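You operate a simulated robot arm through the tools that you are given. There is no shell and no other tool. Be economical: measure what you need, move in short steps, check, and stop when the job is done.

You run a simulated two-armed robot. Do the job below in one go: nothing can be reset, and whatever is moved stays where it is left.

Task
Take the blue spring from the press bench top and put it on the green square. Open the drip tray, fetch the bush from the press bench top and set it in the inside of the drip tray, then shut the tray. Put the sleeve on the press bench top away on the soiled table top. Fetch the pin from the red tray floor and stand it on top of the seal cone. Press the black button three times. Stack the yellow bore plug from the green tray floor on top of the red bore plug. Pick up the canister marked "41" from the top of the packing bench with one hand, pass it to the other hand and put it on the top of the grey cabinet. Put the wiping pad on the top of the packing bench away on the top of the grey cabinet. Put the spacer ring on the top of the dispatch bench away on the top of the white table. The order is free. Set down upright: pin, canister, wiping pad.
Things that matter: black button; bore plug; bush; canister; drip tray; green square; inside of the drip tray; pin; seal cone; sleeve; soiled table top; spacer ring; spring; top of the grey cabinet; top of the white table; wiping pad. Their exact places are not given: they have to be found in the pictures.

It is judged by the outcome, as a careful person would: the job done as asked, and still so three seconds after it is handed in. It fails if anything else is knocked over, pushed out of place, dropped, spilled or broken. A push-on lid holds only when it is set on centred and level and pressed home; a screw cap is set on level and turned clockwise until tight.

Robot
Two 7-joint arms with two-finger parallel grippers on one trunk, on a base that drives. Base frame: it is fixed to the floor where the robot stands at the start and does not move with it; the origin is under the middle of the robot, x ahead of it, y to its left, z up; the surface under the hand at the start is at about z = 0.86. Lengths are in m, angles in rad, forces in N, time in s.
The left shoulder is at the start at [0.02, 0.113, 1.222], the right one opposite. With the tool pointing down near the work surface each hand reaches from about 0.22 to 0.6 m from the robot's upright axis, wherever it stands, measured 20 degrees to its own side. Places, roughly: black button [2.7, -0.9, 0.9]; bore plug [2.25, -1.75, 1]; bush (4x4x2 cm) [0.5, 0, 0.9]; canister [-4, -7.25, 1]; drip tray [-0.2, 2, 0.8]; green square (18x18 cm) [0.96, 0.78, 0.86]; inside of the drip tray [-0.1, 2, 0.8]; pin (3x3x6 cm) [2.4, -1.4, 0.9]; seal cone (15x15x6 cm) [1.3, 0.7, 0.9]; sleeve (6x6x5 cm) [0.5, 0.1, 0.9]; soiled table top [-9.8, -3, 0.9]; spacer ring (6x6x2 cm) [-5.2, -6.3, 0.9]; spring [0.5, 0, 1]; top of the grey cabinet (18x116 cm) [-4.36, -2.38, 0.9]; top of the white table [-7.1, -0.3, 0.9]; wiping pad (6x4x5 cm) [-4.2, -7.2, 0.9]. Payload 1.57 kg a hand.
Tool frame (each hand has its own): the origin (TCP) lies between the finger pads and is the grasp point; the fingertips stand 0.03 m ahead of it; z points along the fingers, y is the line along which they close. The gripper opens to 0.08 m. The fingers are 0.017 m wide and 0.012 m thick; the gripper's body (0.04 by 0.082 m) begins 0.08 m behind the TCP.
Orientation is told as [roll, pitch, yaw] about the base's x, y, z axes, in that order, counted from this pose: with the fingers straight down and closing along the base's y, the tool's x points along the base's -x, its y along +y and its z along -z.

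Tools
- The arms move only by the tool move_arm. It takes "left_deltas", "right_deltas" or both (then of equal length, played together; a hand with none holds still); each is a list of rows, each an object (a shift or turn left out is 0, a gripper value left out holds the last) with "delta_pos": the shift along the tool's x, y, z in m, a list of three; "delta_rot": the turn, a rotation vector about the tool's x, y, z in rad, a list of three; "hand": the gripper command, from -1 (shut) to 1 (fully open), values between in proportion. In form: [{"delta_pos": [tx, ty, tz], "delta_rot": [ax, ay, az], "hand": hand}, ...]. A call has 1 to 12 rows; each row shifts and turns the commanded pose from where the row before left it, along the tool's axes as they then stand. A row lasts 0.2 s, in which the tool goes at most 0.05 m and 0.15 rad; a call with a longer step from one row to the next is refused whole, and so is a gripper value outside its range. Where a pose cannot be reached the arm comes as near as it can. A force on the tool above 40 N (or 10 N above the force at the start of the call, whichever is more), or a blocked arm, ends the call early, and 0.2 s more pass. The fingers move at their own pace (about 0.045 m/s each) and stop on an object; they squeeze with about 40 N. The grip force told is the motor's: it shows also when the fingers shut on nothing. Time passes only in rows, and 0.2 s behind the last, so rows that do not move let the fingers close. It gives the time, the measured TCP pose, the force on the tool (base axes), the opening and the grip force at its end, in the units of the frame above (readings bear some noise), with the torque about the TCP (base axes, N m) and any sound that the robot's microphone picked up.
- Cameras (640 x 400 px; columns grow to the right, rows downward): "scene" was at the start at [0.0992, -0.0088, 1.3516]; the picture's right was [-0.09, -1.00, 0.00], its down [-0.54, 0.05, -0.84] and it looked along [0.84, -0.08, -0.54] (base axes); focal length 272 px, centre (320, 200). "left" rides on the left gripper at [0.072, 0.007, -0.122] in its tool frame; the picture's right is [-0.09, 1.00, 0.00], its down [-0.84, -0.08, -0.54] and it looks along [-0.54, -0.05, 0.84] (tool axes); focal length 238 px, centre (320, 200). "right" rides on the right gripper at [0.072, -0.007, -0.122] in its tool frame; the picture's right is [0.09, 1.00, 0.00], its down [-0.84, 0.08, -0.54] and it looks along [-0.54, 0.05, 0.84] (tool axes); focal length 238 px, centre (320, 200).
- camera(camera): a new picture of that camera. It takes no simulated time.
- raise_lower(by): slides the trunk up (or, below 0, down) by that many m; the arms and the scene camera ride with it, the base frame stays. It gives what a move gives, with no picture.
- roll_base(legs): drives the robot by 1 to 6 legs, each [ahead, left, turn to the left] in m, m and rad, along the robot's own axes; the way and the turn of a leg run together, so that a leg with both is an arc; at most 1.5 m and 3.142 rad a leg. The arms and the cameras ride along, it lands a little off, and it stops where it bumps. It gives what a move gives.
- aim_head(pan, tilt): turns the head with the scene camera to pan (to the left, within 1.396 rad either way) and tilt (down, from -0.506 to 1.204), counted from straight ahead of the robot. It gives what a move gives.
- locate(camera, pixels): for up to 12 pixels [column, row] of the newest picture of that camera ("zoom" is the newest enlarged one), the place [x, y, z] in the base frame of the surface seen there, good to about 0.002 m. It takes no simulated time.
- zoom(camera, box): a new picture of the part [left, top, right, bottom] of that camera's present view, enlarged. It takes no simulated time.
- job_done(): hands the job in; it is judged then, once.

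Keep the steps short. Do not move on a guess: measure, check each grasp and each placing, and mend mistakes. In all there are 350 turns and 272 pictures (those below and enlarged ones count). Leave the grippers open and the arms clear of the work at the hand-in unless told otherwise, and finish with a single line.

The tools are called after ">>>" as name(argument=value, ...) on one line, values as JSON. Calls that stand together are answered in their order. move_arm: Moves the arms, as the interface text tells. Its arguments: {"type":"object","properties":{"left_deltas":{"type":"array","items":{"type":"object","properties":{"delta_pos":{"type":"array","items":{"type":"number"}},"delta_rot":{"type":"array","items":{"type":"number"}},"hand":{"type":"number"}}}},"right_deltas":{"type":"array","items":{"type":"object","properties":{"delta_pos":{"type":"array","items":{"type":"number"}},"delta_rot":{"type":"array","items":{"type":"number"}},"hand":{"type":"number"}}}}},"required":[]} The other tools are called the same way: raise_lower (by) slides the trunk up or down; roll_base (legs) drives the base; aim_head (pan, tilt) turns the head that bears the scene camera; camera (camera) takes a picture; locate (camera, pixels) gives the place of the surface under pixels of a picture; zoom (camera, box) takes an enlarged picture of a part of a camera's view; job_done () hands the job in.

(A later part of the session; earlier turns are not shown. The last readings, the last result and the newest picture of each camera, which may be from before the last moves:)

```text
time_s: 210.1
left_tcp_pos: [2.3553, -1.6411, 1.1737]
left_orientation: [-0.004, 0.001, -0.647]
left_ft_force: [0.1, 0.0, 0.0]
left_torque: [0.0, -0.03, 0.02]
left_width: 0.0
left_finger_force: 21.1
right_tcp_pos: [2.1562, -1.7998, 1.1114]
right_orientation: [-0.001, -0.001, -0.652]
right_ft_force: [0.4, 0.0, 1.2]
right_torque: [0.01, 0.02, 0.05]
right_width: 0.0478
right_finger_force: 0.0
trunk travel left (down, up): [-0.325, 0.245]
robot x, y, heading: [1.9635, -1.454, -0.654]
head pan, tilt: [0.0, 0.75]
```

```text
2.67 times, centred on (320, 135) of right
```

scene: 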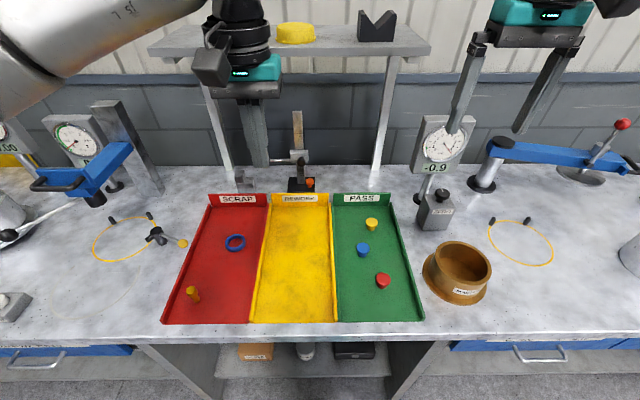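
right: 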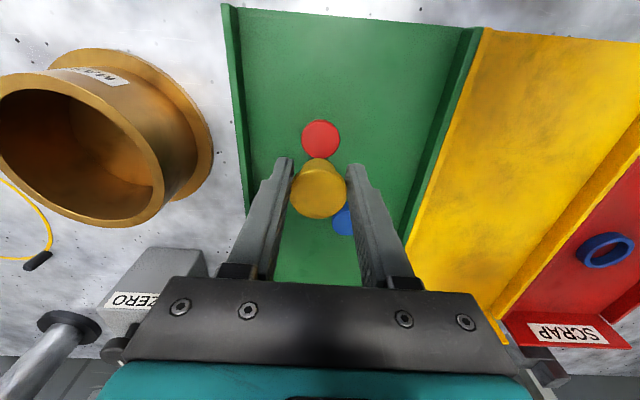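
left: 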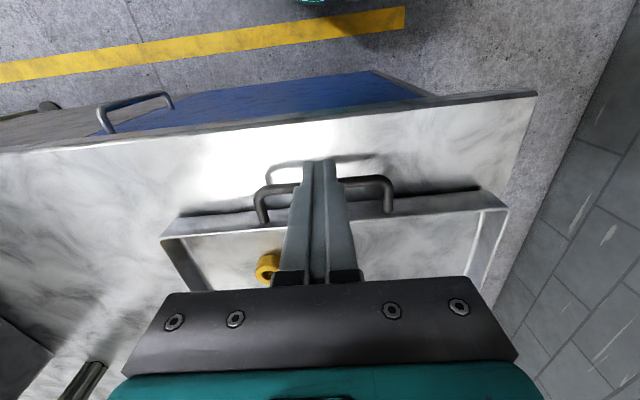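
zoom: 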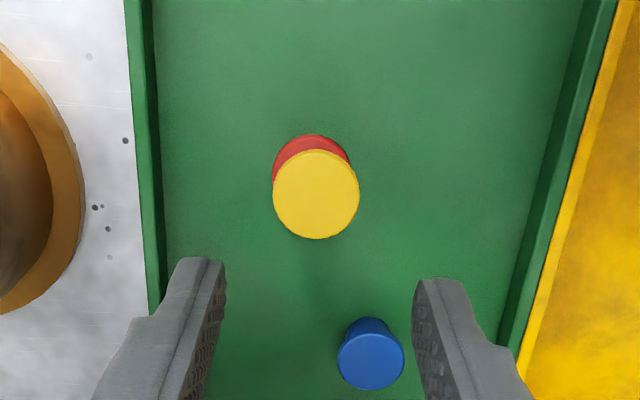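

Stack is good. Next: look left for the pin and the black button.

>>> aim_head(pan=0.6, tilt=0.6)

>>> camera(camera="scene")

```text
time_s: 211.1
left_tcp_pos: [2.3541, -1.6399, 1.1732]
left_orientation: [-0.004, 0.003, -0.649]
left_ft_force: [0.0, -0.3, -0.2]
left_torque: [0.0, 0.0, -0.01]
left_width: 0.0001
left_finger_force: 21.5
right_tcp_pos: [2.1561, -1.7996, 1.1113]
right_orientation: [0.001, 0.001, -0.651]
right_ft_force: [-1.1, 0.8, 0.9]
right_torque: [-0.02, 0.02, 0.01]
right_width: 0.0481
right_finger_force: 0.1
trunk travel left (down, up): [-0.325, 0.245]
robot x, y, heading: [1.9589, -1.4542, -0.652]
head pan, tilt: [0.6, 0.6]
```

```text
195 pictures are left
```

scene: 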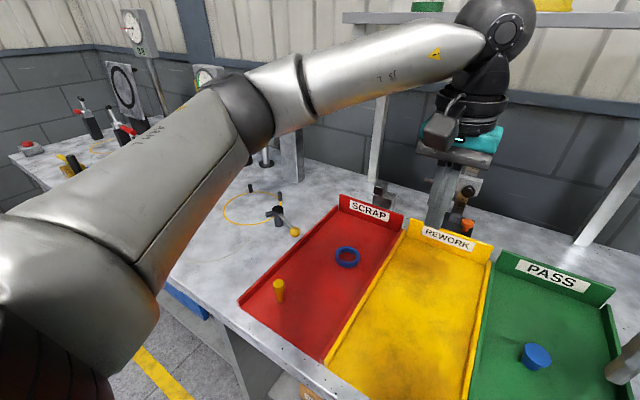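

>>> roll_base(legs=[[-0.12, 0, 0], [0, 0.33, 0]])

>>> aim_head(pan=0.2, tilt=0.7)

>>> camera(camera="scene")

>>> camera(camera="left")

```text
time_s: 214.1
left_tcp_pos: [2.4582, -1.3098, 1.1746]
left_orientation: [-0.003, 0.0, -0.662]
left_ft_force: [-0.5, 0.6, 0.5]
left_torque: [-0.01, -0.01, 0.02]
left_width: 0.0
left_finger_force: 21.3
right_tcp_pos: [2.2584, -1.4677, 1.1102]
right_orientation: [0.0, 0.0, -0.663]
right_ft_force: [0.2, -0.4, -0.4]
right_torque: [0.0, 0.01, 0.0]
right_width: 0.0481
right_finger_force: 0.1
trunk travel left (down, up): [-0.325, 0.245]
robot x, y, heading: [2.0705, -1.1177, -0.662]
head pan, tilt: [0.6, 0.6]
```

```text
time_s: 215.0
left_tcp_pos: [2.4589, -1.3115, 1.1741]
left_orientation: [-0.004, 0.003, -0.662]
left_ft_force: [0.0, 0.1, 0.5]
left_torque: [0.05, 0.05, -0.01]
left_width: 0.0001
left_finger_force: 21.7
right_tcp_pos: [2.2583, -1.4671, 1.1105]
right_orientation: [-0.001, 0.001, -0.665]
right_ft_force: [-0.5, -0.5, 0.0]
right_torque: [-0.04, 0.01, -0.04]
right_width: 0.0479
right_finger_force: 0.0
trunk travel left (down, up): [-0.325, 0.245]
robot x, y, heading: [2.066, -1.1185, -0.666]
head pan, tilt: [0.201, 0.7]
```

```text
194 pictures are left
```

scene: 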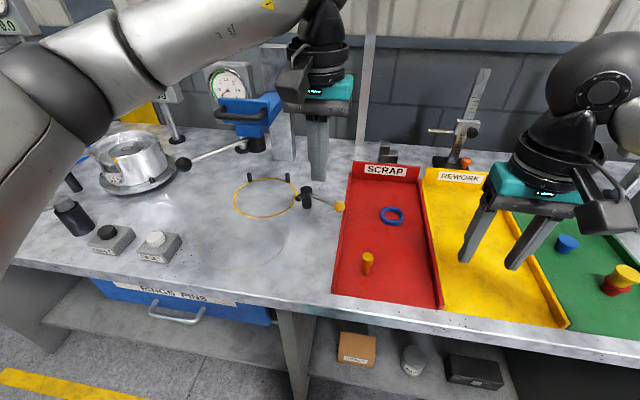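

```text
193 pictures are left
```

left: 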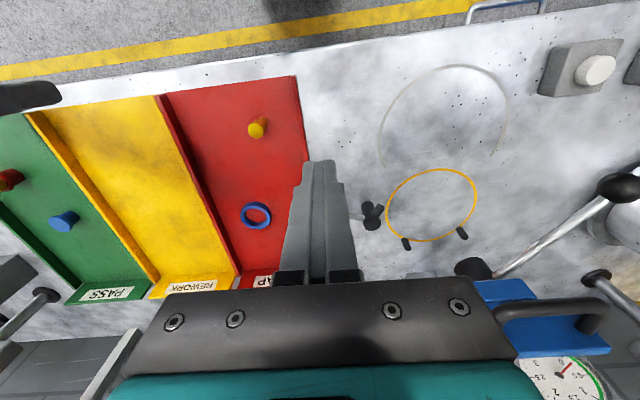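

The black button box is at (105,235), next to a white one at (157,245). I'll measure the button and the pin.

>>> zoom(camera="scene", box=[50, 190, 210, 290])

>>> locate(camera="scene", pixels=[[105, 230], [107, 233], [103, 233], [120, 232], [156, 238], [366, 256], [367, 268], [110, 250], [70, 205], [340, 205]])

```text
4.00 times, centred on (130, 240) of scene
```

zoom: 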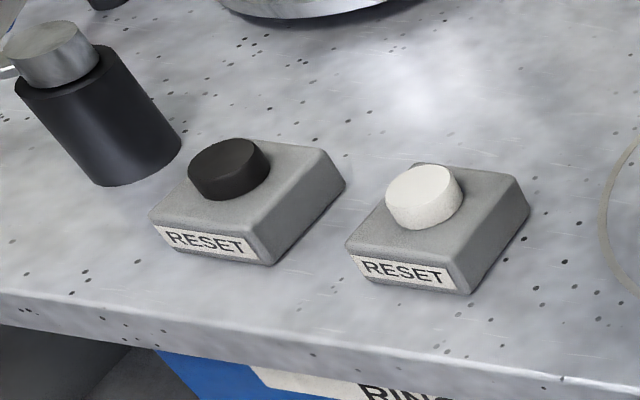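

```text
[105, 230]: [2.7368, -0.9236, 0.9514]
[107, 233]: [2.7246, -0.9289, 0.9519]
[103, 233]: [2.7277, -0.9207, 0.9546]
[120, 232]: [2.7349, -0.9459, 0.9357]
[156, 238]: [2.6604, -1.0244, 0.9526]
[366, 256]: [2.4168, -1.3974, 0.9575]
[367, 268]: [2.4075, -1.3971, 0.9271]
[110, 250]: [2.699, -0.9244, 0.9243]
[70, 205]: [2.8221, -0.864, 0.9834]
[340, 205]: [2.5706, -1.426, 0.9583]
```

>>> locate(camera="zoom", pixels=[[229, 160], [195, 172], [262, 160], [228, 145], [228, 180]])

>>> locate(camera="scene", pixels=[[184, 163], [222, 105], [225, 120], [250, 140], [135, 150], [75, 180], [20, 190], [170, 130]])

```text
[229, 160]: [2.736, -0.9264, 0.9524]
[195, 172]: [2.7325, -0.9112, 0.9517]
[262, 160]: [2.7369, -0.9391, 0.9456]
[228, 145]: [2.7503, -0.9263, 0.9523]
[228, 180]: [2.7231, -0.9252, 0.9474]
```

```text
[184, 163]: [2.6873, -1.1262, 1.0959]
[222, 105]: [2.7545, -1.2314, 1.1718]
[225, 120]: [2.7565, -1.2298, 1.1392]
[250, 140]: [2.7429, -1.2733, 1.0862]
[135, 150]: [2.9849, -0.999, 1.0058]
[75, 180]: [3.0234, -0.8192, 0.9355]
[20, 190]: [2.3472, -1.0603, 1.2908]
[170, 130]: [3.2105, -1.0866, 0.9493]
```

>>> move_arm(right_deltas=[{"delta_pos": [0.03, 0, -0.03]}, {"delta_pos": [0.03, 0, -0.03]}, {"delta_pos": [0.03, 0, -0.03]}, {}])

>>> roll_base(legs=[[-0.1, 0, 0], [0, 0.47, 0], [0.12, 0, 0]])

>>> camera(camera="left")

```text
time_s: 216.0
left_tcp_pos: [2.4585, -1.3113, 1.173]
left_orientation: [-0.001, 0.002, -0.661]
left_ft_force: [1.2, 0.6, 0.3]
left_torque: [0.0, 0.0, 0.02]
left_width: 0.0
left_finger_force: 21.1
right_tcp_pos: [2.1887, -1.4162, 1.1997]
right_orientation: [0.0, 0.0, -0.663]
right_ft_force: [0.6, -0.4, -0.5]
right_torque: [-0.02, 0.03, -0.02]
right_width: 0.0479
right_finger_force: 0.0
trunk travel left (down, up): [-0.325, 0.245]
robot x, y, heading: [2.0696, -1.1186, -0.666]
head pan, tilt: [0.201, 0.7]
```

```text
time_s: 220.3
left_tcp_pos: [2.7598, -0.9649, 1.1732]
left_orientation: [-0.003, 0.003, -0.671]
left_ft_force: [0.4, 0.1, -0.6]
left_torque: [0.03, 0.03, -0.05]
left_width: 0.0
left_finger_force: 21.5
right_tcp_pos: [2.491, -1.0664, 1.199]
right_orientation: [0.0, 0.001, -0.675]
right_ft_force: [-0.1, -0.7, 0.3]
right_torque: [0.03, 0.06, 0.03]
right_width: 0.0482
right_finger_force: 0.1
trunk travel left (down, up): [-0.325, 0.245]
robot x, y, heading: [2.3732, -0.7681, -0.671]
head pan, tilt: [0.201, 0.7]
```

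```text
191 pictures are left
```

left: 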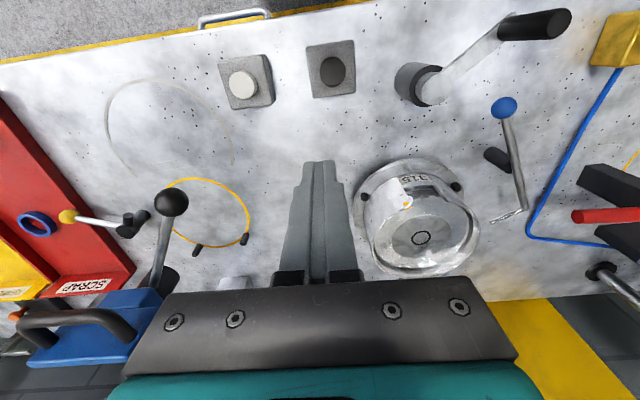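

>>> locate(camera="left", pixels=[[331, 72], [320, 72], [342, 72], [331, 58], [331, 86], [415, 80], [440, 78], [500, 30], [560, 20], [172, 203], [460, 180]])

```text
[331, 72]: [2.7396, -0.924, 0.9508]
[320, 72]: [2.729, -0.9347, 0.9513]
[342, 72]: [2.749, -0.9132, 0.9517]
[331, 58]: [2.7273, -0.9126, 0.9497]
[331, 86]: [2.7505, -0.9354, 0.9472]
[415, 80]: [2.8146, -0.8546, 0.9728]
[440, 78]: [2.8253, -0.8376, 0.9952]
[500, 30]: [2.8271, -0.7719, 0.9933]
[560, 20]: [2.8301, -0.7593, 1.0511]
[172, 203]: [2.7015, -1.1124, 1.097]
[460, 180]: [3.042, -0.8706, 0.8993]
```

>>> move_arm(left_deltas=[{"delta_pos": [0.021, 0.0095, 0]}, {"delta_pos": [0.021, 0.0095, 0]}, {"delta_pos": [0, 0, 0.04]}, {"delta_pos": [0, 0, 0.04]}, {"delta_pos": [0, 0, 0.04]}, {"delta_pos": [0, 0, 0.04]}, {}])

>>> zoom(camera="left", box=[220, 80, 420, 205])

```text
time_s: 221.9
left_tcp_pos: [2.7376, -0.9227, 1.0122]
left_orientation: [-0.002, 0.002, -0.672]
left_ft_force: [-1.0, -0.1, 0.2]
left_torque: [0.01, 0.01, -0.01]
left_width: 0.0
left_finger_force: 21.2
right_tcp_pos: [2.4901, -1.0662, 1.1994]
right_orientation: [0.0, 0.0, -0.674]
right_ft_force: [0.3, 0.2, 0.8]
right_torque: [0.01, 0.0, 0.02]
right_width: 0.0478
right_finger_force: 0.0
trunk travel left (down, up): [-0.325, 0.245]
robot x, y, heading: [2.376, -0.7665, -0.674]
head pan, tilt: [0.201, 0.7]
```

```text
3.20 times, centred on (320, 142) of left
```

zoom: 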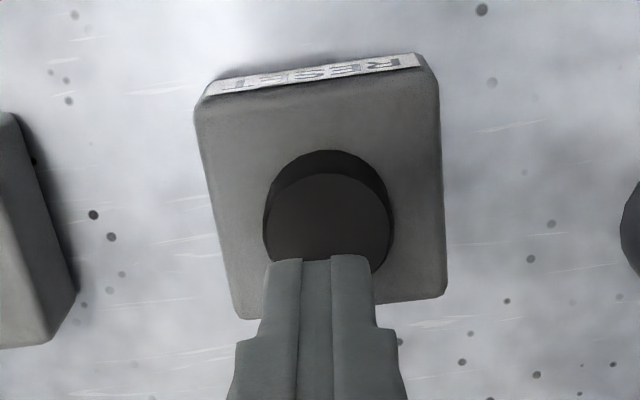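

>>> move_arm(left_deltas=[{"delta_pos": [0, 0, 0.02]}, {"delta_pos": [0, 0, 0.01]}, {"delta_pos": [0, 0, 0.003]}, {"delta_pos": [0, 0, 0.003]}, {}])

```text
time_s: 223.2
left_tcp_pos: [2.7397, -0.9239, 0.9771]
left_orientation: [-0.004, 0.002, -0.671]
left_ft_force: [-0.8, -1.6, 3.6]
left_torque: [-0.09, 0.01, -0.04]
left_width: 0.0
left_finger_force: 21.5
right_tcp_pos: [2.491, -1.0667, 1.1982]
right_orientation: [-0.001, 0.001, -0.674]
right_ft_force: [0.1, 0.1, 0.4]
right_torque: [0.02, -0.02, -0.04]
right_width: 0.0481
right_finger_force: 0.1
trunk travel left (down, up): [-0.325, 0.245]
robot x, y, heading: [2.3772, -0.7685, -0.675]
head pan, tilt: [0.201, 0.7]
```

Contact, 3.6 N, no click yet. Pressing a little further.

>>> move_arm(left_deltas=[{"delta_pos": [0, 0, 0.002]}, {"delta_pos": [0, 0, 0.002]}, {}])

```text
time_s: 223.9
left_tcp_pos: [2.7387, -0.924, 0.9742]
left_orientation: [-0.004, 0.002, -0.672]
left_ft_force: [1.6, -1.8, 4.9]
left_torque: [-0.06, -0.06, 0.06]
left_width: 0.0
left_finger_force: 21.5
right_tcp_pos: [2.4899, -1.0667, 1.1991]
right_orientation: [0.0, 0.001, -0.673]
right_ft_force: [0.8, 0.4, -0.9]
right_torque: [-0.01, -0.03, -0.01]
right_width: 0.0479
right_finger_force: 0.1
trunk travel left (down, up): [-0.325, 0.245]
robot x, y, heading: [2.372, -0.7712, -0.675]
head pan, tilt: [0.201, 0.7]
heard: click
```

Click heard: press 1. Release fully and press again.

>>> move_arm(left_deltas=[{"delta_pos": [0, 0, -0.02]}, {}, {"delta_pos": [0, 0, 0.012]}, {"delta_pos": [0, 0, 0.006]}, {"delta_pos": [0, 0, 0.0025]}, {}])

>>> move_arm(left_deltas=[{"delta_pos": [0, 0, -0.02]}, {}])

```text
time_s: 225.3
left_tcp_pos: [2.7379, -0.9218, 0.9746]
left_orientation: [-0.002, 0.004, -0.672]
left_ft_force: [2.7, 1.9, 4.8]
left_torque: [0.05, -0.1, 0.01]
left_width: 0.0
left_finger_force: 20.9
right_tcp_pos: [2.4897, -1.0654, 1.2006]
right_orientation: [0.0, 0.001, -0.673]
right_ft_force: [1.7, 0.4, -0.4]
right_torque: [-0.01, -0.01, -0.02]
right_width: 0.0479
right_finger_force: 0.0
trunk travel left (down, up): [-0.325, 0.245]
robot x, y, heading: [2.374, -0.7666, -0.672]
head pan, tilt: [0.201, 0.7]
heard: click
```

```text
time_s: 225.9
left_tcp_pos: [2.739, -0.9238, 0.9949]
left_orientation: [-0.003, 0.003, -0.674]
left_ft_force: [0.0, 0.8, -0.4]
left_torque: [0.05, 0.02, -0.01]
left_width: 0.0
left_finger_force: 21.9
right_tcp_pos: [2.4896, -1.0652, 1.1993]
right_orientation: [0.0, -0.001, -0.673]
right_ft_force: [0.4, 0.6, -0.5]
right_torque: [-0.01, -0.01, 0.0]
right_width: 0.0479
right_finger_force: 0.1
trunk travel left (down, up): [-0.325, 0.245]
robot x, y, heading: [2.3743, -0.7638, -0.671]
head pan, tilt: [0.201, 0.7]
```

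Second click heard, release silent. Third press.

>>> move_arm(left_deltas=[{"delta_pos": [0, 0, 0.012]}, {"delta_pos": [0, 0, 0.006]}, {"delta_pos": [0, 0, 0.0025]}, {}])

```text
time_s: 226.9
left_tcp_pos: [2.7382, -0.9227, 0.9744]
left_orientation: [-0.004, 0.0, -0.673]
left_ft_force: [1.6, 0.3, 5.8]
left_torque: [-0.01, -0.1, 0.02]
left_width: 0.0001
left_finger_force: 21.3
right_tcp_pos: [2.4886, -1.0655, 1.1992]
right_orientation: [0.001, -0.001, -0.674]
right_ft_force: [-0.1, 0.6, -0.1]
right_torque: [0.0, -0.03, 0.01]
right_width: 0.0479
right_finger_force: 0.1
trunk travel left (down, up): [-0.325, 0.245]
robot x, y, heading: [2.3706, -0.7639, -0.673]
head pan, tilt: [0.201, 0.7]
heard: click
```

Third click. I'll lift off, move back to the pin.

>>> move_arm(left_deltas=[{"delta_pos": [0, 0, -0.04]}, {"delta_pos": [0, 0, -0.04]}, {"delta_pos": [0, 0, -0.04]}, {"delta_pos": [0, 0, -0.04]}, {"delta_pos": [0, 0, -0.04], "hand": 1}])

>>> roll_base(legs=[[-0.12, 0, 0.02], [0, -0.55, 0], [0.1, 0, 0]])

>>> camera(camera="left")

```text
time_s: 228.2
left_tcp_pos: [2.7391, -0.9238, 1.1721]
left_orientation: [-0.003, 0.005, -0.675]
left_ft_force: [-0.5, -0.4, -1.3]
left_torque: [-0.02, -0.02, -0.02]
left_width: 0.0319
left_finger_force: 0.0
right_tcp_pos: [2.4895, -1.0649, 1.198]
right_orientation: [0.002, 0.0, -0.673]
right_ft_force: [-0.3, -0.4, 0.5]
right_torque: [-0.04, 0.0, 0.0]
right_width: 0.0479
right_finger_force: 0.1
trunk travel left (down, up): [-0.325, 0.245]
robot x, y, heading: [2.3739, -0.7687, -0.673]
head pan, tilt: [0.201, 0.7]
```

```text
time_s: 232.9
left_tcp_pos: [2.3941, -1.3386, 1.1711]
left_orientation: [-0.003, 0.005, -0.666]
left_ft_force: [-0.3, -0.6, 0.0]
left_torque: [0.02, 0.0, 0.01]
left_width: 0.0804
left_finger_force: 0.0
right_tcp_pos: [2.1446, -1.4831, 1.1986]
right_orientation: [0.0, -0.001, -0.666]
right_ft_force: [-0.4, 0.6, 0.4]
right_torque: [0.06, -0.01, 0.0]
right_width: 0.048
right_finger_force: 0.0
trunk travel left (down, up): [-0.325, 0.245]
robot x, y, heading: [2.0255, -1.1866, -0.663]
head pan, tilt: [0.201, 0.7]
```

```text
189 pictures are left
```

left: 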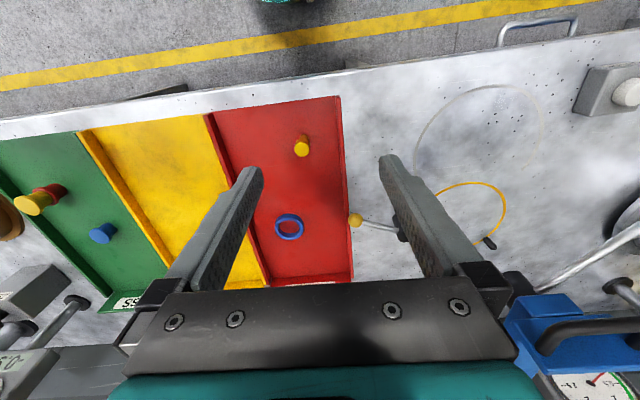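

>>> zoom(camera="left", box=[260, 110, 360, 190])

>>> locate(camera="left", pixels=[[301, 149], [296, 149], [307, 149], [301, 155], [301, 143], [302, 137], [303, 145]])

```text
5.00 times, centred on (310, 150) of left
```

zoom: 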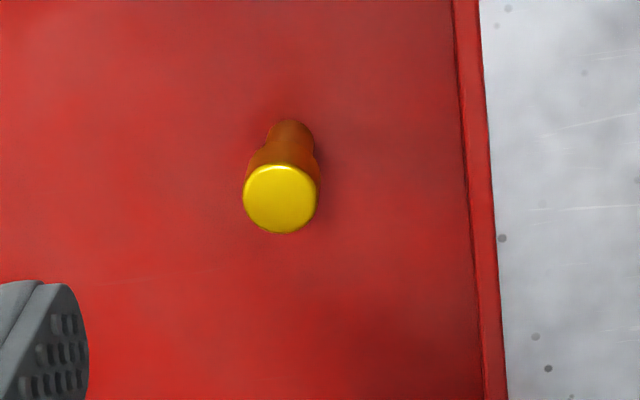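

```text
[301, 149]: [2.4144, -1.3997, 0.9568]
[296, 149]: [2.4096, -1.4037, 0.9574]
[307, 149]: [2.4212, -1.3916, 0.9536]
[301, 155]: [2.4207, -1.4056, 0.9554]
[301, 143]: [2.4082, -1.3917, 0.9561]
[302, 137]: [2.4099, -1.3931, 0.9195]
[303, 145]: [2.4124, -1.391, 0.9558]
```

>>> move_arm(left_deltas=[{"delta_pos": [-0.0265, -0.0175, 0]}, {"delta_pos": [-0.0265, -0.0175, 0]}, {"delta_pos": [0, 0, 0.045], "hand": 0.2}, {"delta_pos": [0, 0, 0.045]}, {"delta_pos": [0, 0, 0.045]}, {}, {}])

>>> zoom(camera="left", box=[220, 80, 420, 205])

>>> locate(camera="zoom", pixels=[[320, 230], [320, 260], [320, 200], [320, 290]])

```text
time_s: 234.5
left_tcp_pos: [2.4135, -1.3996, 1.0375]
left_orientation: [-0.003, 0.001, -0.665]
left_ft_force: [-0.6, -0.7, 0.9]
left_torque: [-0.02, -0.02, 0.0]
left_width: 0.048
left_finger_force: 0.1
right_tcp_pos: [2.1445, -1.483, 1.1987]
right_orientation: [0.001, 0.001, -0.664]
right_ft_force: [0.6, -0.5, -0.7]
right_torque: [0.0, -0.01, 0.02]
right_width: 0.0481
right_finger_force: 0.0
trunk travel left (down, up): [-0.325, 0.245]
robot x, y, heading: [2.0234, -1.186, -0.665]
head pan, tilt: [0.201, 0.7]
```

```text
3.20 times, centred on (320, 142) of left
```

zoom: 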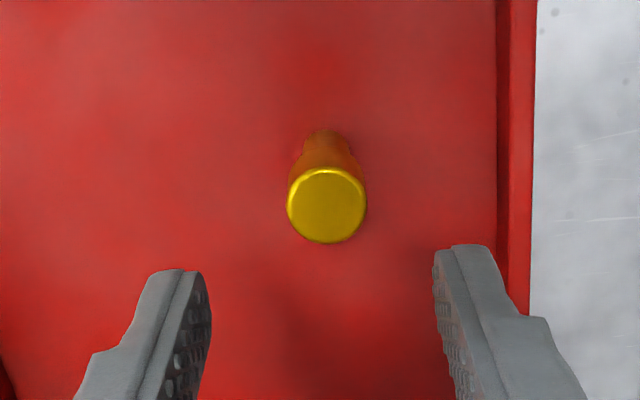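

```text
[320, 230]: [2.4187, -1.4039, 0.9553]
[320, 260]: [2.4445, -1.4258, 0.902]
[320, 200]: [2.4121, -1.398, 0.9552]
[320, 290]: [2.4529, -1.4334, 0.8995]
```

>>> move_arm(left_deltas=[{"delta_pos": [0, 0, 0.04]}, {"delta_pos": [0, 0, 0.03]}, {"delta_pos": [0, 0, 0.0195]}, {}, {"hand": -1}, {}, {}, {}, {}])

>>> move_arm(left_deltas=[{"delta_pos": [0, 0, -0.01]}, {"delta_pos": [0, 0, -0.02]}, {"delta_pos": [0, 0, -0.03]}, {}])

>>> camera(camera="left")

>>> zoom(camera="scene", box=[240, 60, 460, 280])

```text
time_s: 236.5
left_tcp_pos: [2.4119, -1.4013, 0.9476]
left_orientation: [-0.003, 0.002, -0.665]
left_ft_force: [1.1, 0.1, 0.0]
left_torque: [-0.03, -0.04, -0.01]
left_width: 0.0213
left_finger_force: 34.3
right_tcp_pos: [2.1449, -1.4841, 1.1995]
right_orientation: [0.0, 0.0, -0.666]
right_ft_force: [-0.2, 0.6, 0.6]
right_torque: [-0.02, -0.01, -0.03]
right_width: 0.0478
right_finger_force: 0.2
trunk travel left (down, up): [-0.325, 0.245]
robot x, y, heading: [2.025, -1.1861, -0.664]
head pan, tilt: [0.201, 0.7]
```

```text
time_s: 237.5
left_tcp_pos: [2.4116, -1.3988, 1.0069]
left_orientation: [-0.003, 0.002, -0.666]
left_ft_force: [0.6, -0.8, -0.1]
left_torque: [0.0, -0.02, 0.02]
left_width: 0.0213
left_finger_force: 34.3
right_tcp_pos: [2.1454, -1.484, 1.198]
right_orientation: [-0.001, 0.001, -0.665]
right_ft_force: [-0.1, -0.1, 0.4]
right_torque: [-0.02, 0.02, 0.02]
right_width: 0.0478
right_finger_force: 0.0
trunk travel left (down, up): [-0.325, 0.245]
robot x, y, heading: [2.0225, -1.1894, -0.668]
head pan, tilt: [0.201, 0.7]
```

```text
186 pictures are left
```

left: 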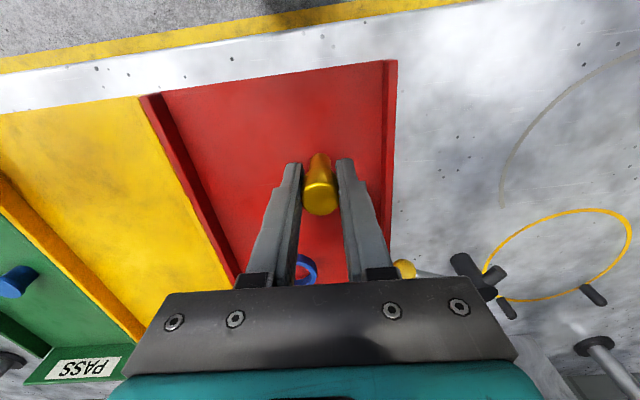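

```text
1.82 times, centred on (350, 170) of scene
```

zoom: 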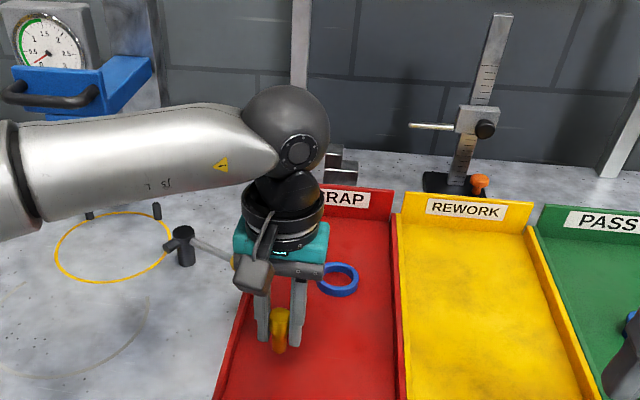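

Pin is held upright. I'll lift, back off, turn round and approach the seal cone from the rear of the press bench.

>>> move_arm(left_deltas=[{"delta_pos": [0, 0, -0.04]}, {"delta_pos": [0, 0, -0.04]}, {"delta_pos": [0, 0, -0.04]}, {"delta_pos": [0.02, 0, -0.04]}, {}])

>>> roll_base(legs=[[-0.55, 0, 0], [0, 0, 1.57], [0, 0, 1.57], [0, -1.1, 0]])

>>> aim_head(pan=0.0, tilt=0.6)

>>> camera(camera="scene")

```text
time_s: 238.7
left_tcp_pos: [2.3983, -1.385, 1.1695]
left_orientation: [-0.003, 0.0, -0.664]
left_ft_force: [-0.4, 0.0, -0.3]
left_torque: [-0.03, -0.01, 0.03]
left_width: 0.0212
left_finger_force: 34.3
right_tcp_pos: [2.1456, -1.4839, 1.1993]
right_orientation: [0.0, 0.0, -0.664]
right_ft_force: [0.1, 0.2, 1.1]
right_torque: [-0.01, -0.03, 0.02]
right_width: 0.0479
right_finger_force: 0.2
trunk travel left (down, up): [-0.325, 0.245]
robot x, y, heading: [2.0283, -1.1874, -0.669]
head pan, tilt: [0.201, 0.7]
```

```text
time_s: 254.7
left_tcp_pos: [1.8697, 0.2143, 1.1684]
left_orientation: [-0.004, 0.001, 2.489]
left_ft_force: [0.7, 0.5, 0.1]
left_torque: [0.0, 0.02, 0.02]
left_width: 0.0215
left_finger_force: 33.8
right_tcp_pos: [2.1209, 0.3152, 1.1987]
right_orientation: [0.0, 0.0, 2.492]
right_ft_force: [0.1, 0.7, 0.6]
right_torque: [-0.06, -0.03, 0.0]
right_width: 0.048
right_finger_force: 0.0
trunk travel left (down, up): [-0.325, 0.245]
robot x, y, heading: [2.2397, 0.0175, 2.49]
head pan, tilt: [0.201, 0.7]
```

```text
time_s: 255.4
left_tcp_pos: [1.8689, 0.2132, 1.1696]
left_orientation: [-0.003, 0.001, 2.489]
left_ft_force: [-0.5, 0.7, 0.0]
left_torque: [-0.01, 0.02, 0.0]
left_width: 0.0216
left_finger_force: 35.1
right_tcp_pos: [2.1201, 0.3149, 1.198]
right_orientation: [-0.001, 0.0, 2.49]
right_ft_force: [-0.5, -0.4, 0.0]
right_torque: [0.0, 0.0, -0.07]
right_width: 0.0478
right_finger_force: 0.0
trunk travel left (down, up): [-0.325, 0.245]
robot x, y, heading: [2.2404, 0.0182, 2.491]
head pan, tilt: [0.0, 0.6]
```

```text
184 pictures are left
```

scene: 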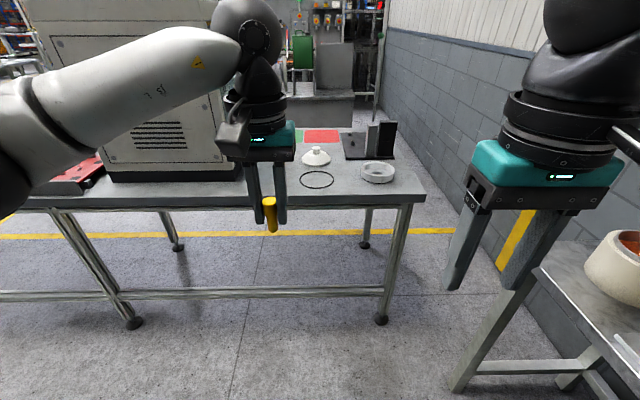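

>>> locate(camera="scene", pixels=[[315, 150], [315, 153], [316, 160], [330, 205], [410, 198], [380, 180], [385, 130], [230, 175], [200, 80], [318, 185], [615, 240], [565, 260]])

>>> zoom(camera="scene", box=[270, 110, 430, 210])

```text
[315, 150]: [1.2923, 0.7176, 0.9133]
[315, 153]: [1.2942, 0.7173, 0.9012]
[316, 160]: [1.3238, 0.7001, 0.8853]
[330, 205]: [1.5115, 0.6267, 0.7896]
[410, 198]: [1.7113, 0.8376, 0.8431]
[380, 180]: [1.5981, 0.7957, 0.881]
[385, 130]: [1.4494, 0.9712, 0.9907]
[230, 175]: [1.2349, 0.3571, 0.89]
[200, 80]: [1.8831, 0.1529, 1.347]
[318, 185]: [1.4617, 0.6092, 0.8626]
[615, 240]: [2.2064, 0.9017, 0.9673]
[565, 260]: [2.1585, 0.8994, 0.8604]
```

```text
4.00 times, centred on (350, 160) of scene
```

zoom: 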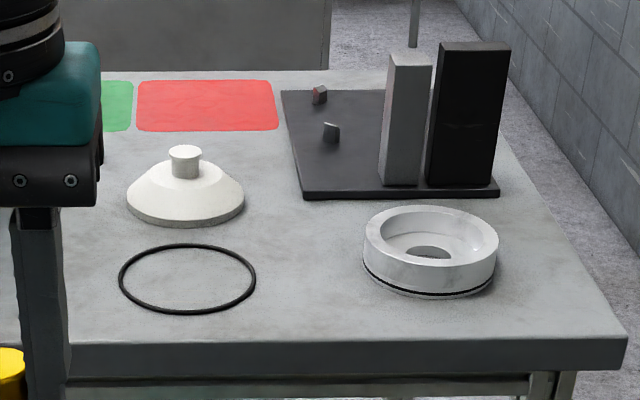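

>>> roll_base(legs=[[0, -0.07, 0], [0.63, 0, 0]])

>>> aim_head(pan=0.1, tilt=0.7)

>>> camera(camera="scene")

>>> camera(camera="left")

```text
time_s: 259.6
left_tcp_pos: [1.4009, 0.6632, 1.1685]
left_orientation: [-0.002, 0.002, 2.487]
left_ft_force: [-0.2, 0.1, -0.6]
left_torque: [-0.01, 0.04, 0.0]
left_width: 0.0219
left_finger_force: 34.8
right_tcp_pos: [1.6505, 0.7617, 1.1987]
right_orientation: [0.0, 0.001, 2.487]
right_ft_force: [0.1, 1.5, -0.4]
right_torque: [-0.01, 0.0, -0.01]
right_width: 0.0481
right_finger_force: 0.1
trunk travel left (down, up): [-0.325, 0.245]
robot x, y, heading: [1.7734, 0.4679, 2.482]
head pan, tilt: [0.0, 0.6]
```

```text
time_s: 260.3
left_tcp_pos: [1.4006, 0.6615, 1.1688]
left_orientation: [-0.002, 0.002, 2.486]
left_ft_force: [-0.1, 0.8, -0.2]
left_torque: [0.01, 0.0, 0.02]
left_width: 0.0216
left_finger_force: 34.3
right_tcp_pos: [1.651, 0.7624, 1.198]
right_orientation: [0.0, -0.001, 2.488]
right_ft_force: [0.8, 0.0, -0.1]
right_torque: [0.0, 0.03, -0.01]
right_width: 0.0478
right_finger_force: 0.0
trunk travel left (down, up): [-0.325, 0.245]
robot x, y, heading: [1.7744, 0.4648, 2.484]
head pan, tilt: [0.099, 0.7]
```

```text
182 pictures are left
```

scene: 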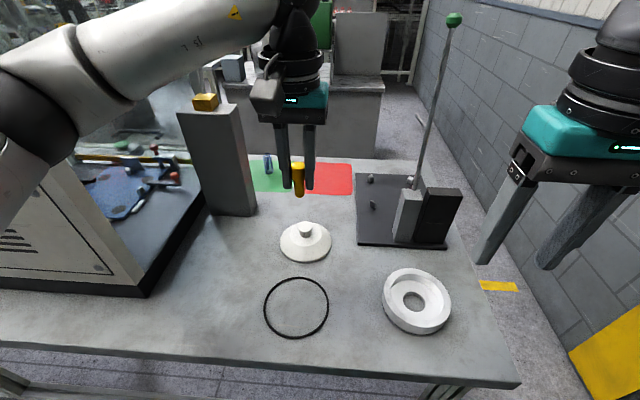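

```text
181 pictures are left
```

left: 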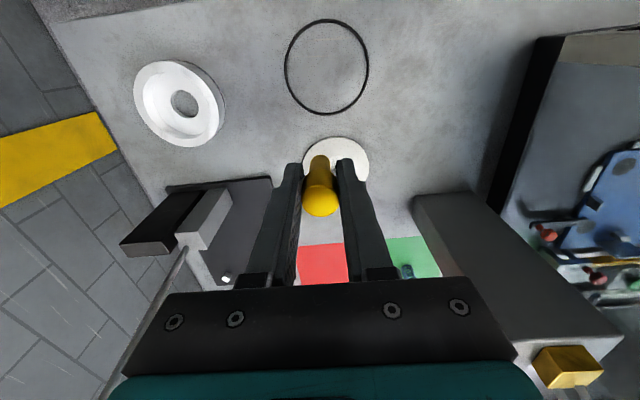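

>>> zoom(camera="scene", box=[260, 200, 360, 270])

>>> locate(camera="scene", pixels=[[453, 20], [440, 80], [425, 150], [200, 110], [240, 200], [160, 195], [306, 230], [290, 140]])

>>> locate(camera="zoom", pixels=[[295, 175], [270, 175], [320, 175], [295, 160], [295, 188], [295, 215]])

```text
5.71 times, centred on (310, 235) of scene
```

zoom: 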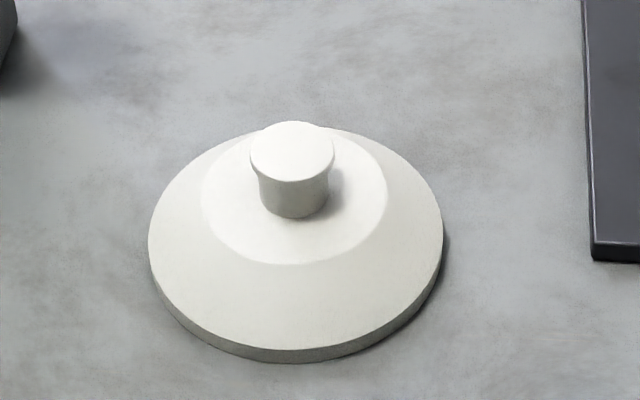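

```text
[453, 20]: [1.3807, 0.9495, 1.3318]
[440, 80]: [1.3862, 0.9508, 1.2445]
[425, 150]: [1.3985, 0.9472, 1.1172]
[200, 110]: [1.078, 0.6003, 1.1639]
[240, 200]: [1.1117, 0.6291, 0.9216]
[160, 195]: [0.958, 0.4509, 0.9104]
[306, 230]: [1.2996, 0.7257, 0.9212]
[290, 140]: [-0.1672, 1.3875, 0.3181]
```

```text
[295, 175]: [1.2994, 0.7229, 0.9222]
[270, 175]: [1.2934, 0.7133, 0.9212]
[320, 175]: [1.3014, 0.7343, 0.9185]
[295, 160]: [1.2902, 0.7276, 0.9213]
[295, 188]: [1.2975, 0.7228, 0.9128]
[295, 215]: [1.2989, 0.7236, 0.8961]
```

>>> locate(camera="zoom", pixels=[[291, 150], [254, 150], [329, 150], [291, 125], [291, 176]])

>>> zoom(camera="left", box=[260, 120, 380, 230])

>>> locate(camera="zoom", pixels=[[325, 440], [300, 430], [350, 430], [325, 400]])

```text
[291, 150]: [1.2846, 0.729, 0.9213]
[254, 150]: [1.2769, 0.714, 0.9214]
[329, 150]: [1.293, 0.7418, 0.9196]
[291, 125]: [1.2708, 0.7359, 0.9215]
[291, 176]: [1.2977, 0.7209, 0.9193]
```

```text
3.64 times, centred on (320, 175) of left
```

zoom: 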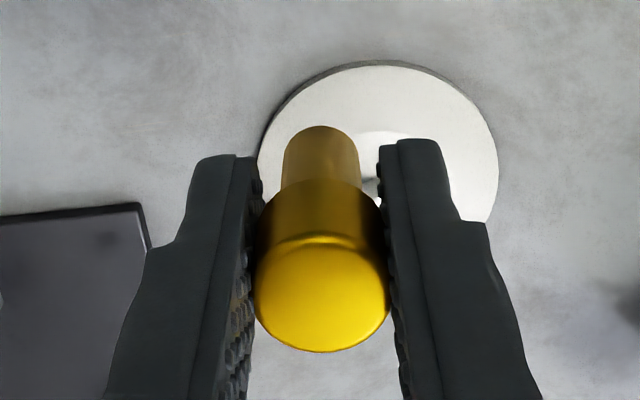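

```text
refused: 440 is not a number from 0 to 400
```

>>> locate(camera="zoom", pixels=[[322, 297], [262, 297], [383, 297], [322, 246], [322, 348], [320, 140], [320, 165]])

```text
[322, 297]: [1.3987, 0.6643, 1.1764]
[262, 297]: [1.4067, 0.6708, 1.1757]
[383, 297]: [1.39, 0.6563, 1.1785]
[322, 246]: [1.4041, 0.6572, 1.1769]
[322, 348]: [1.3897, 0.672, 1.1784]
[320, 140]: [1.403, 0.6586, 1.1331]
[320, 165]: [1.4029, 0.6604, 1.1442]
```

Cone top centre is (1.285, 0.729, 0.921), radius 15 mm. Moving the pin above it.

>>> move_arm(left_deltas=[{"delta_pos": [-0.0322, 0.0045, 0]}, {"delta_pos": [-0.0322, 0.0045, 0]}, {"delta_pos": [-0.0322, 0.0045, 0]}, {"delta_pos": [-0.0322, 0.0046, 0]}, {"delta_pos": [0, 0, 0.04]}, {"delta_pos": [0, 0, 0.04]}, {"delta_pos": [0, 0, 0.04]}, {"delta_pos": [0, 0, 0.025]}, {}])

>>> zoom(camera="left", box=[240, 100, 400, 240])

>>> zoom(camera="scene", box=[240, 150, 380, 270])

```text
time_s: 262.3
left_tcp_pos: [1.2892, 0.7257, 1.0218]
left_orientation: [-0.003, 0.002, 2.485]
left_ft_force: [-0.2, -0.5, -0.6]
left_torque: [-0.01, -0.02, 0.01]
left_width: 0.0213
left_finger_force: 34.7
right_tcp_pos: [1.6527, 0.7622, 1.1999]
right_orientation: [0.0, 0.0, 2.487]
right_ft_force: [-0.6, 0.8, 0.7]
right_torque: [-0.01, 0.02, -0.02]
right_width: 0.048
right_finger_force: 0.1
trunk travel left (down, up): [-0.325, 0.245]
robot x, y, heading: [1.773, 0.4694, 2.483]
head pan, tilt: [0.099, 0.7]
```

```text
2.86 times, centred on (320, 170) of left
```

zoom: 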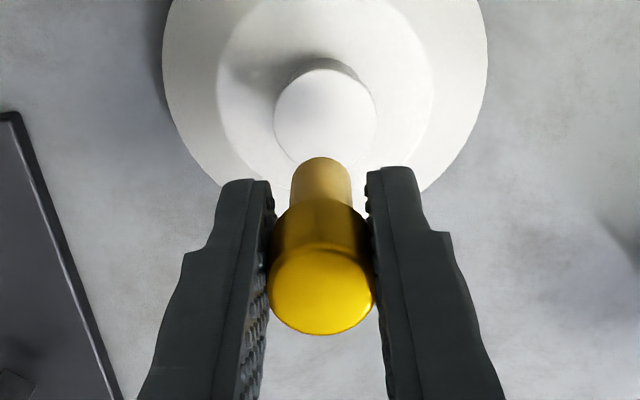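

```text
3.33 times, centred on (310, 210) of scene
```

zoom: 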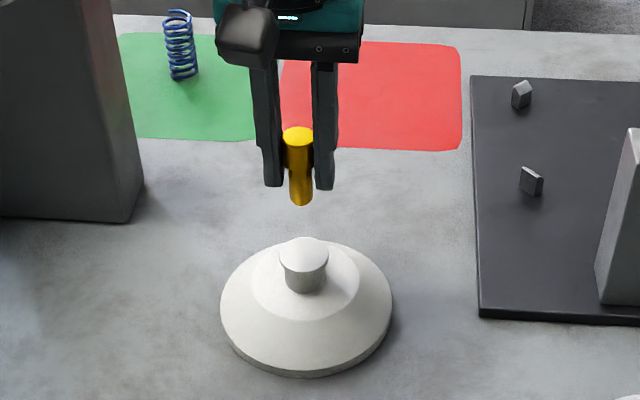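

>>> zoom(camera="left", box=[240, 100, 400, 240])

>>> locate(camera="zoom", pixels=[[325, 118], [277, 118], [373, 118], [325, 74], [325, 152], [320, 290], [275, 290], [368, 290], [320, 250], [320, 330], [320, 170]])

```text
2.86 times, centred on (320, 170) of left
```

zoom: 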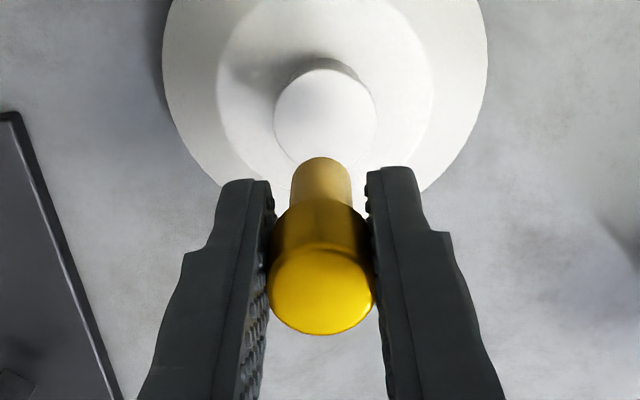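

```text
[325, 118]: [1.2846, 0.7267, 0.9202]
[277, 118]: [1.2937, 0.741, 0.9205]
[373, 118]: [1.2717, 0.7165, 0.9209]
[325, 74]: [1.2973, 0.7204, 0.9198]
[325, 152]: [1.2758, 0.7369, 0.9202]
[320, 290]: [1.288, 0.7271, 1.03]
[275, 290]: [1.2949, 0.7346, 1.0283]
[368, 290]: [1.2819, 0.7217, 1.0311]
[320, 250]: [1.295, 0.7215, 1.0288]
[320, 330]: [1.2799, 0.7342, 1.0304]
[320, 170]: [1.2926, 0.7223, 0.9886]
```

>>> move_arm(left_deltas=[{"delta_pos": [-0.003, 0.002, 0.02]}, {"delta_pos": [0, 0, 0.02]}, {"delta_pos": [0, 0, 0.008]}, {}])

>>> zoom(camera="scene", box=[250, 170, 360, 270])

>>> zoom(camera="left", box=[240, 100, 400, 240])

```text
time_s: 263.3
left_tcp_pos: [1.285, 0.7282, 0.9754]
left_orientation: [-0.004, 0.002, 2.487]
left_ft_force: [0.4, 0.6, -1.0]
left_torque: [0.03, 0.02, 0.01]
left_width: 0.0217
left_finger_force: 34.8
right_tcp_pos: [1.6512, 0.7626, 1.1988]
right_orientation: [0.0, 0.0, 2.487]
right_ft_force: [0.4, 0.3, 1.1]
right_torque: [0.01, 0.03, 0.02]
right_width: 0.0477
right_finger_force: 0.1
trunk travel left (down, up): [-0.325, 0.245]
robot x, y, heading: [1.7744, 0.4659, 2.49]
head pan, tilt: [0.099, 0.7]
```

```text
4.00 times, centred on (305, 220) of scene
```

zoom: 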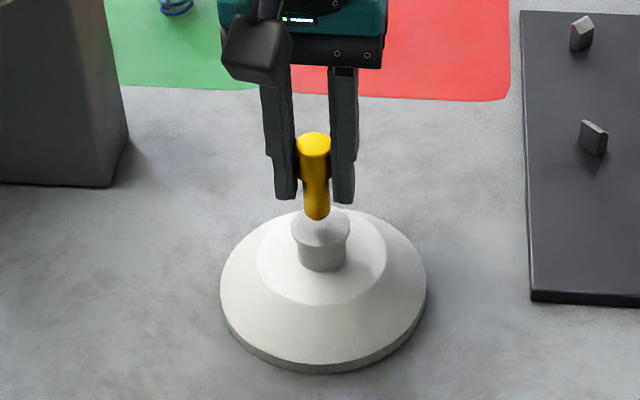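

```text
2.86 times, centred on (320, 170) of left
```

zoom: 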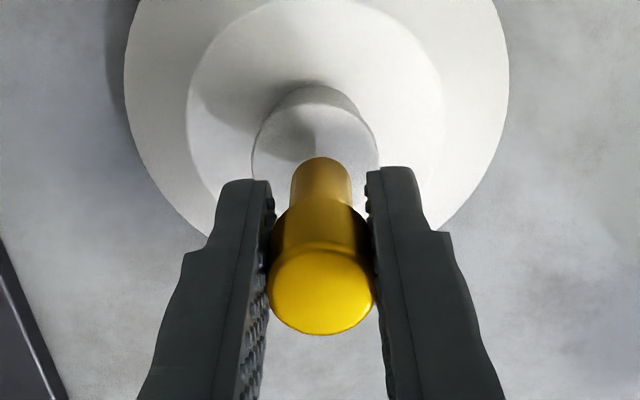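

>>> move_arm(left_deltas=[{"delta_pos": [0, 0, 0.004]}, {"delta_pos": [0, 0, 0.002]}, {}, {}])

```text
time_s: 264.3
left_tcp_pos: [1.2854, 0.7266, 0.9696]
left_orientation: [-0.002, 0.002, 2.487]
left_ft_force: [1.1, 1.2, -0.5]
left_torque: [-0.01, 0.02, -0.01]
left_width: 0.0214
left_finger_force: 35.1
right_tcp_pos: [1.6526, 0.7623, 1.1992]
right_orientation: [0.001, 0.001, 2.486]
right_ft_force: [0.0, 0.3, 0.7]
right_torque: [-0.01, -0.02, 0.01]
right_width: 0.0479
right_finger_force: 0.0
trunk travel left (down, up): [-0.325, 0.245]
robot x, y, heading: [1.7713, 0.4667, 2.486]
head pan, tilt: [0.099, 0.7]
```

>>> move_arm(left_deltas=[{"delta_pos": [0, 0, 0.0015]}, {}, {"delta_pos": [0, 0, 0.001]}, {}, {}])

>>> zoom(camera="scene", box=[270, 180, 350, 250])

```text
time_s: 265.5
left_tcp_pos: [1.2831, 0.7268, 0.9677]
left_orientation: [-0.003, -0.001, 2.487]
left_ft_force: [-0.1, -1.7, 5.1]
left_torque: [-0.05, -0.01, 0.01]
left_width: 0.0218
left_finger_force: 34.5
right_tcp_pos: [1.6517, 0.762, 1.2001]
right_orientation: [-0.002, 0.0, 2.487]
right_ft_force: [-0.1, 0.5, 0.4]
right_torque: [-0.01, 0.01, 0.0]
right_width: 0.048
right_finger_force: 0.0
trunk travel left (down, up): [-0.325, 0.245]
robot x, y, heading: [1.7717, 0.4673, 2.484]
head pan, tilt: [0.099, 0.7]
```

```text
5.71 times, centred on (310, 215) of scene
```

zoom: 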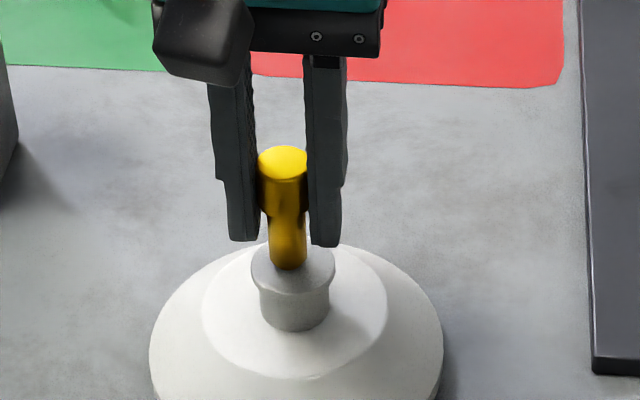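

>>> move_arm(left_deltas=[{"delta_pos": [0, 0, -0.0005]}, {"hand": -0.42}, {}, {"hand": -0.3}, {"hand": 0.0}, {}, {}, {}])

>>> zoom(camera="scene", box=[270, 180, 350, 250])

```text
time_s: 267.3
left_tcp_pos: [1.2836, 0.7261, 0.9661]
left_orientation: [-0.004, 0.002, 2.486]
left_ft_force: [-1.0, -0.3, 0.7]
left_torque: [-0.02, 0.01, 0.02]
left_width: 0.04
left_finger_force: 0.0
right_tcp_pos: [1.6509, 0.7633, 1.1984]
right_orientation: [0.0, 0.0, 2.487]
right_ft_force: [-0.2, 0.1, 0.2]
right_torque: [0.01, -0.01, -0.02]
right_width: 0.0478
right_finger_force: 0.1
trunk travel left (down, up): [-0.325, 0.245]
robot x, y, heading: [1.77, 0.4665, 2.485]
head pan, tilt: [0.099, 0.7]
```

```text
5.71 times, centred on (310, 215) of scene
```

zoom: 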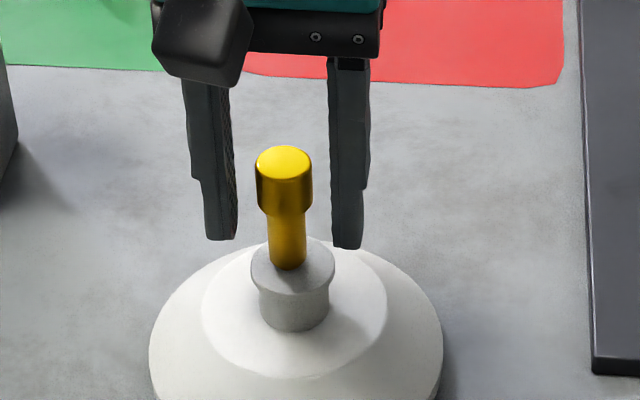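

Pin stands on the cone. Raising the hand straight up and backing away.

>>> move_arm(left_deltas=[{"delta_pos": [0, 0, -0.02]}, {"delta_pos": [0, 0, -0.04]}, {"delta_pos": [0, 0, -0.045]}, {"delta_pos": [0, 0, -0.045]}, {"delta_pos": [0, 0, -0.045]}, {"delta_pos": [0.04, 0, -0.02]}, {"delta_pos": [0.04, 0, 0]}, {}])

>>> zoom(camera="scene", box=[250, 150, 400, 270])

```text
time_s: 269.1
left_tcp_pos: [1.348, 0.6771, 1.1851]
left_orientation: [-0.004, 0.002, 2.491]
left_ft_force: [0.3, 0.0, 0.1]
left_torque: [-0.03, 0.01, 0.02]
left_width: 0.04
left_finger_force: 0.0
right_tcp_pos: [1.6518, 0.7618, 1.1981]
right_orientation: [-0.001, 0.0, 2.486]
right_ft_force: [-0.1, -1.3, -0.3]
right_torque: [0.02, 0.01, -0.01]
right_width: 0.048
right_finger_force: 0.0
trunk travel left (down, up): [-0.325, 0.245]
robot x, y, heading: [1.7752, 0.4679, 2.483]
head pan, tilt: [0.099, 0.7]
```

```text
3.33 times, centred on (325, 210) of scene
```

zoom: 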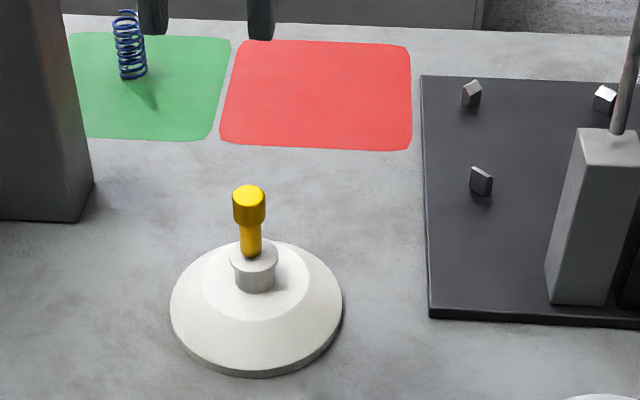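

All good. Now I'll drive back round the bench end to fetch the sleeve.

>>> roll_base(legs=[[-0.65, 0, 0], [0, 1.4, 0], [0, 1.4, 0], [0, 0.33, 0.0]])

```text
time_s: 287.7
left_tcp_pos: [0.0466, -2.2804, 1.1841]
left_orientation: [-0.003, 0.001, 2.52]
left_ft_force: [0.9, -0.7, 0.1]
left_torque: [-0.04, -0.05, -0.03]
left_width: 0.04
left_finger_force: 0.0
right_tcp_pos: [0.3463, -2.1854, 1.1987]
right_orientation: [-0.001, 0.0, 2.523]
right_ft_force: [-0.9, 0.1, -0.8]
right_torque: [0.03, 0.0, 0.02]
right_width: 0.048
right_finger_force: 0.0
trunk travel left (down, up): [-0.325, 0.245]
robot x, y, heading: [0.4822, -2.4739, 2.52]
head pan, tilt: [0.099, 0.7]
```

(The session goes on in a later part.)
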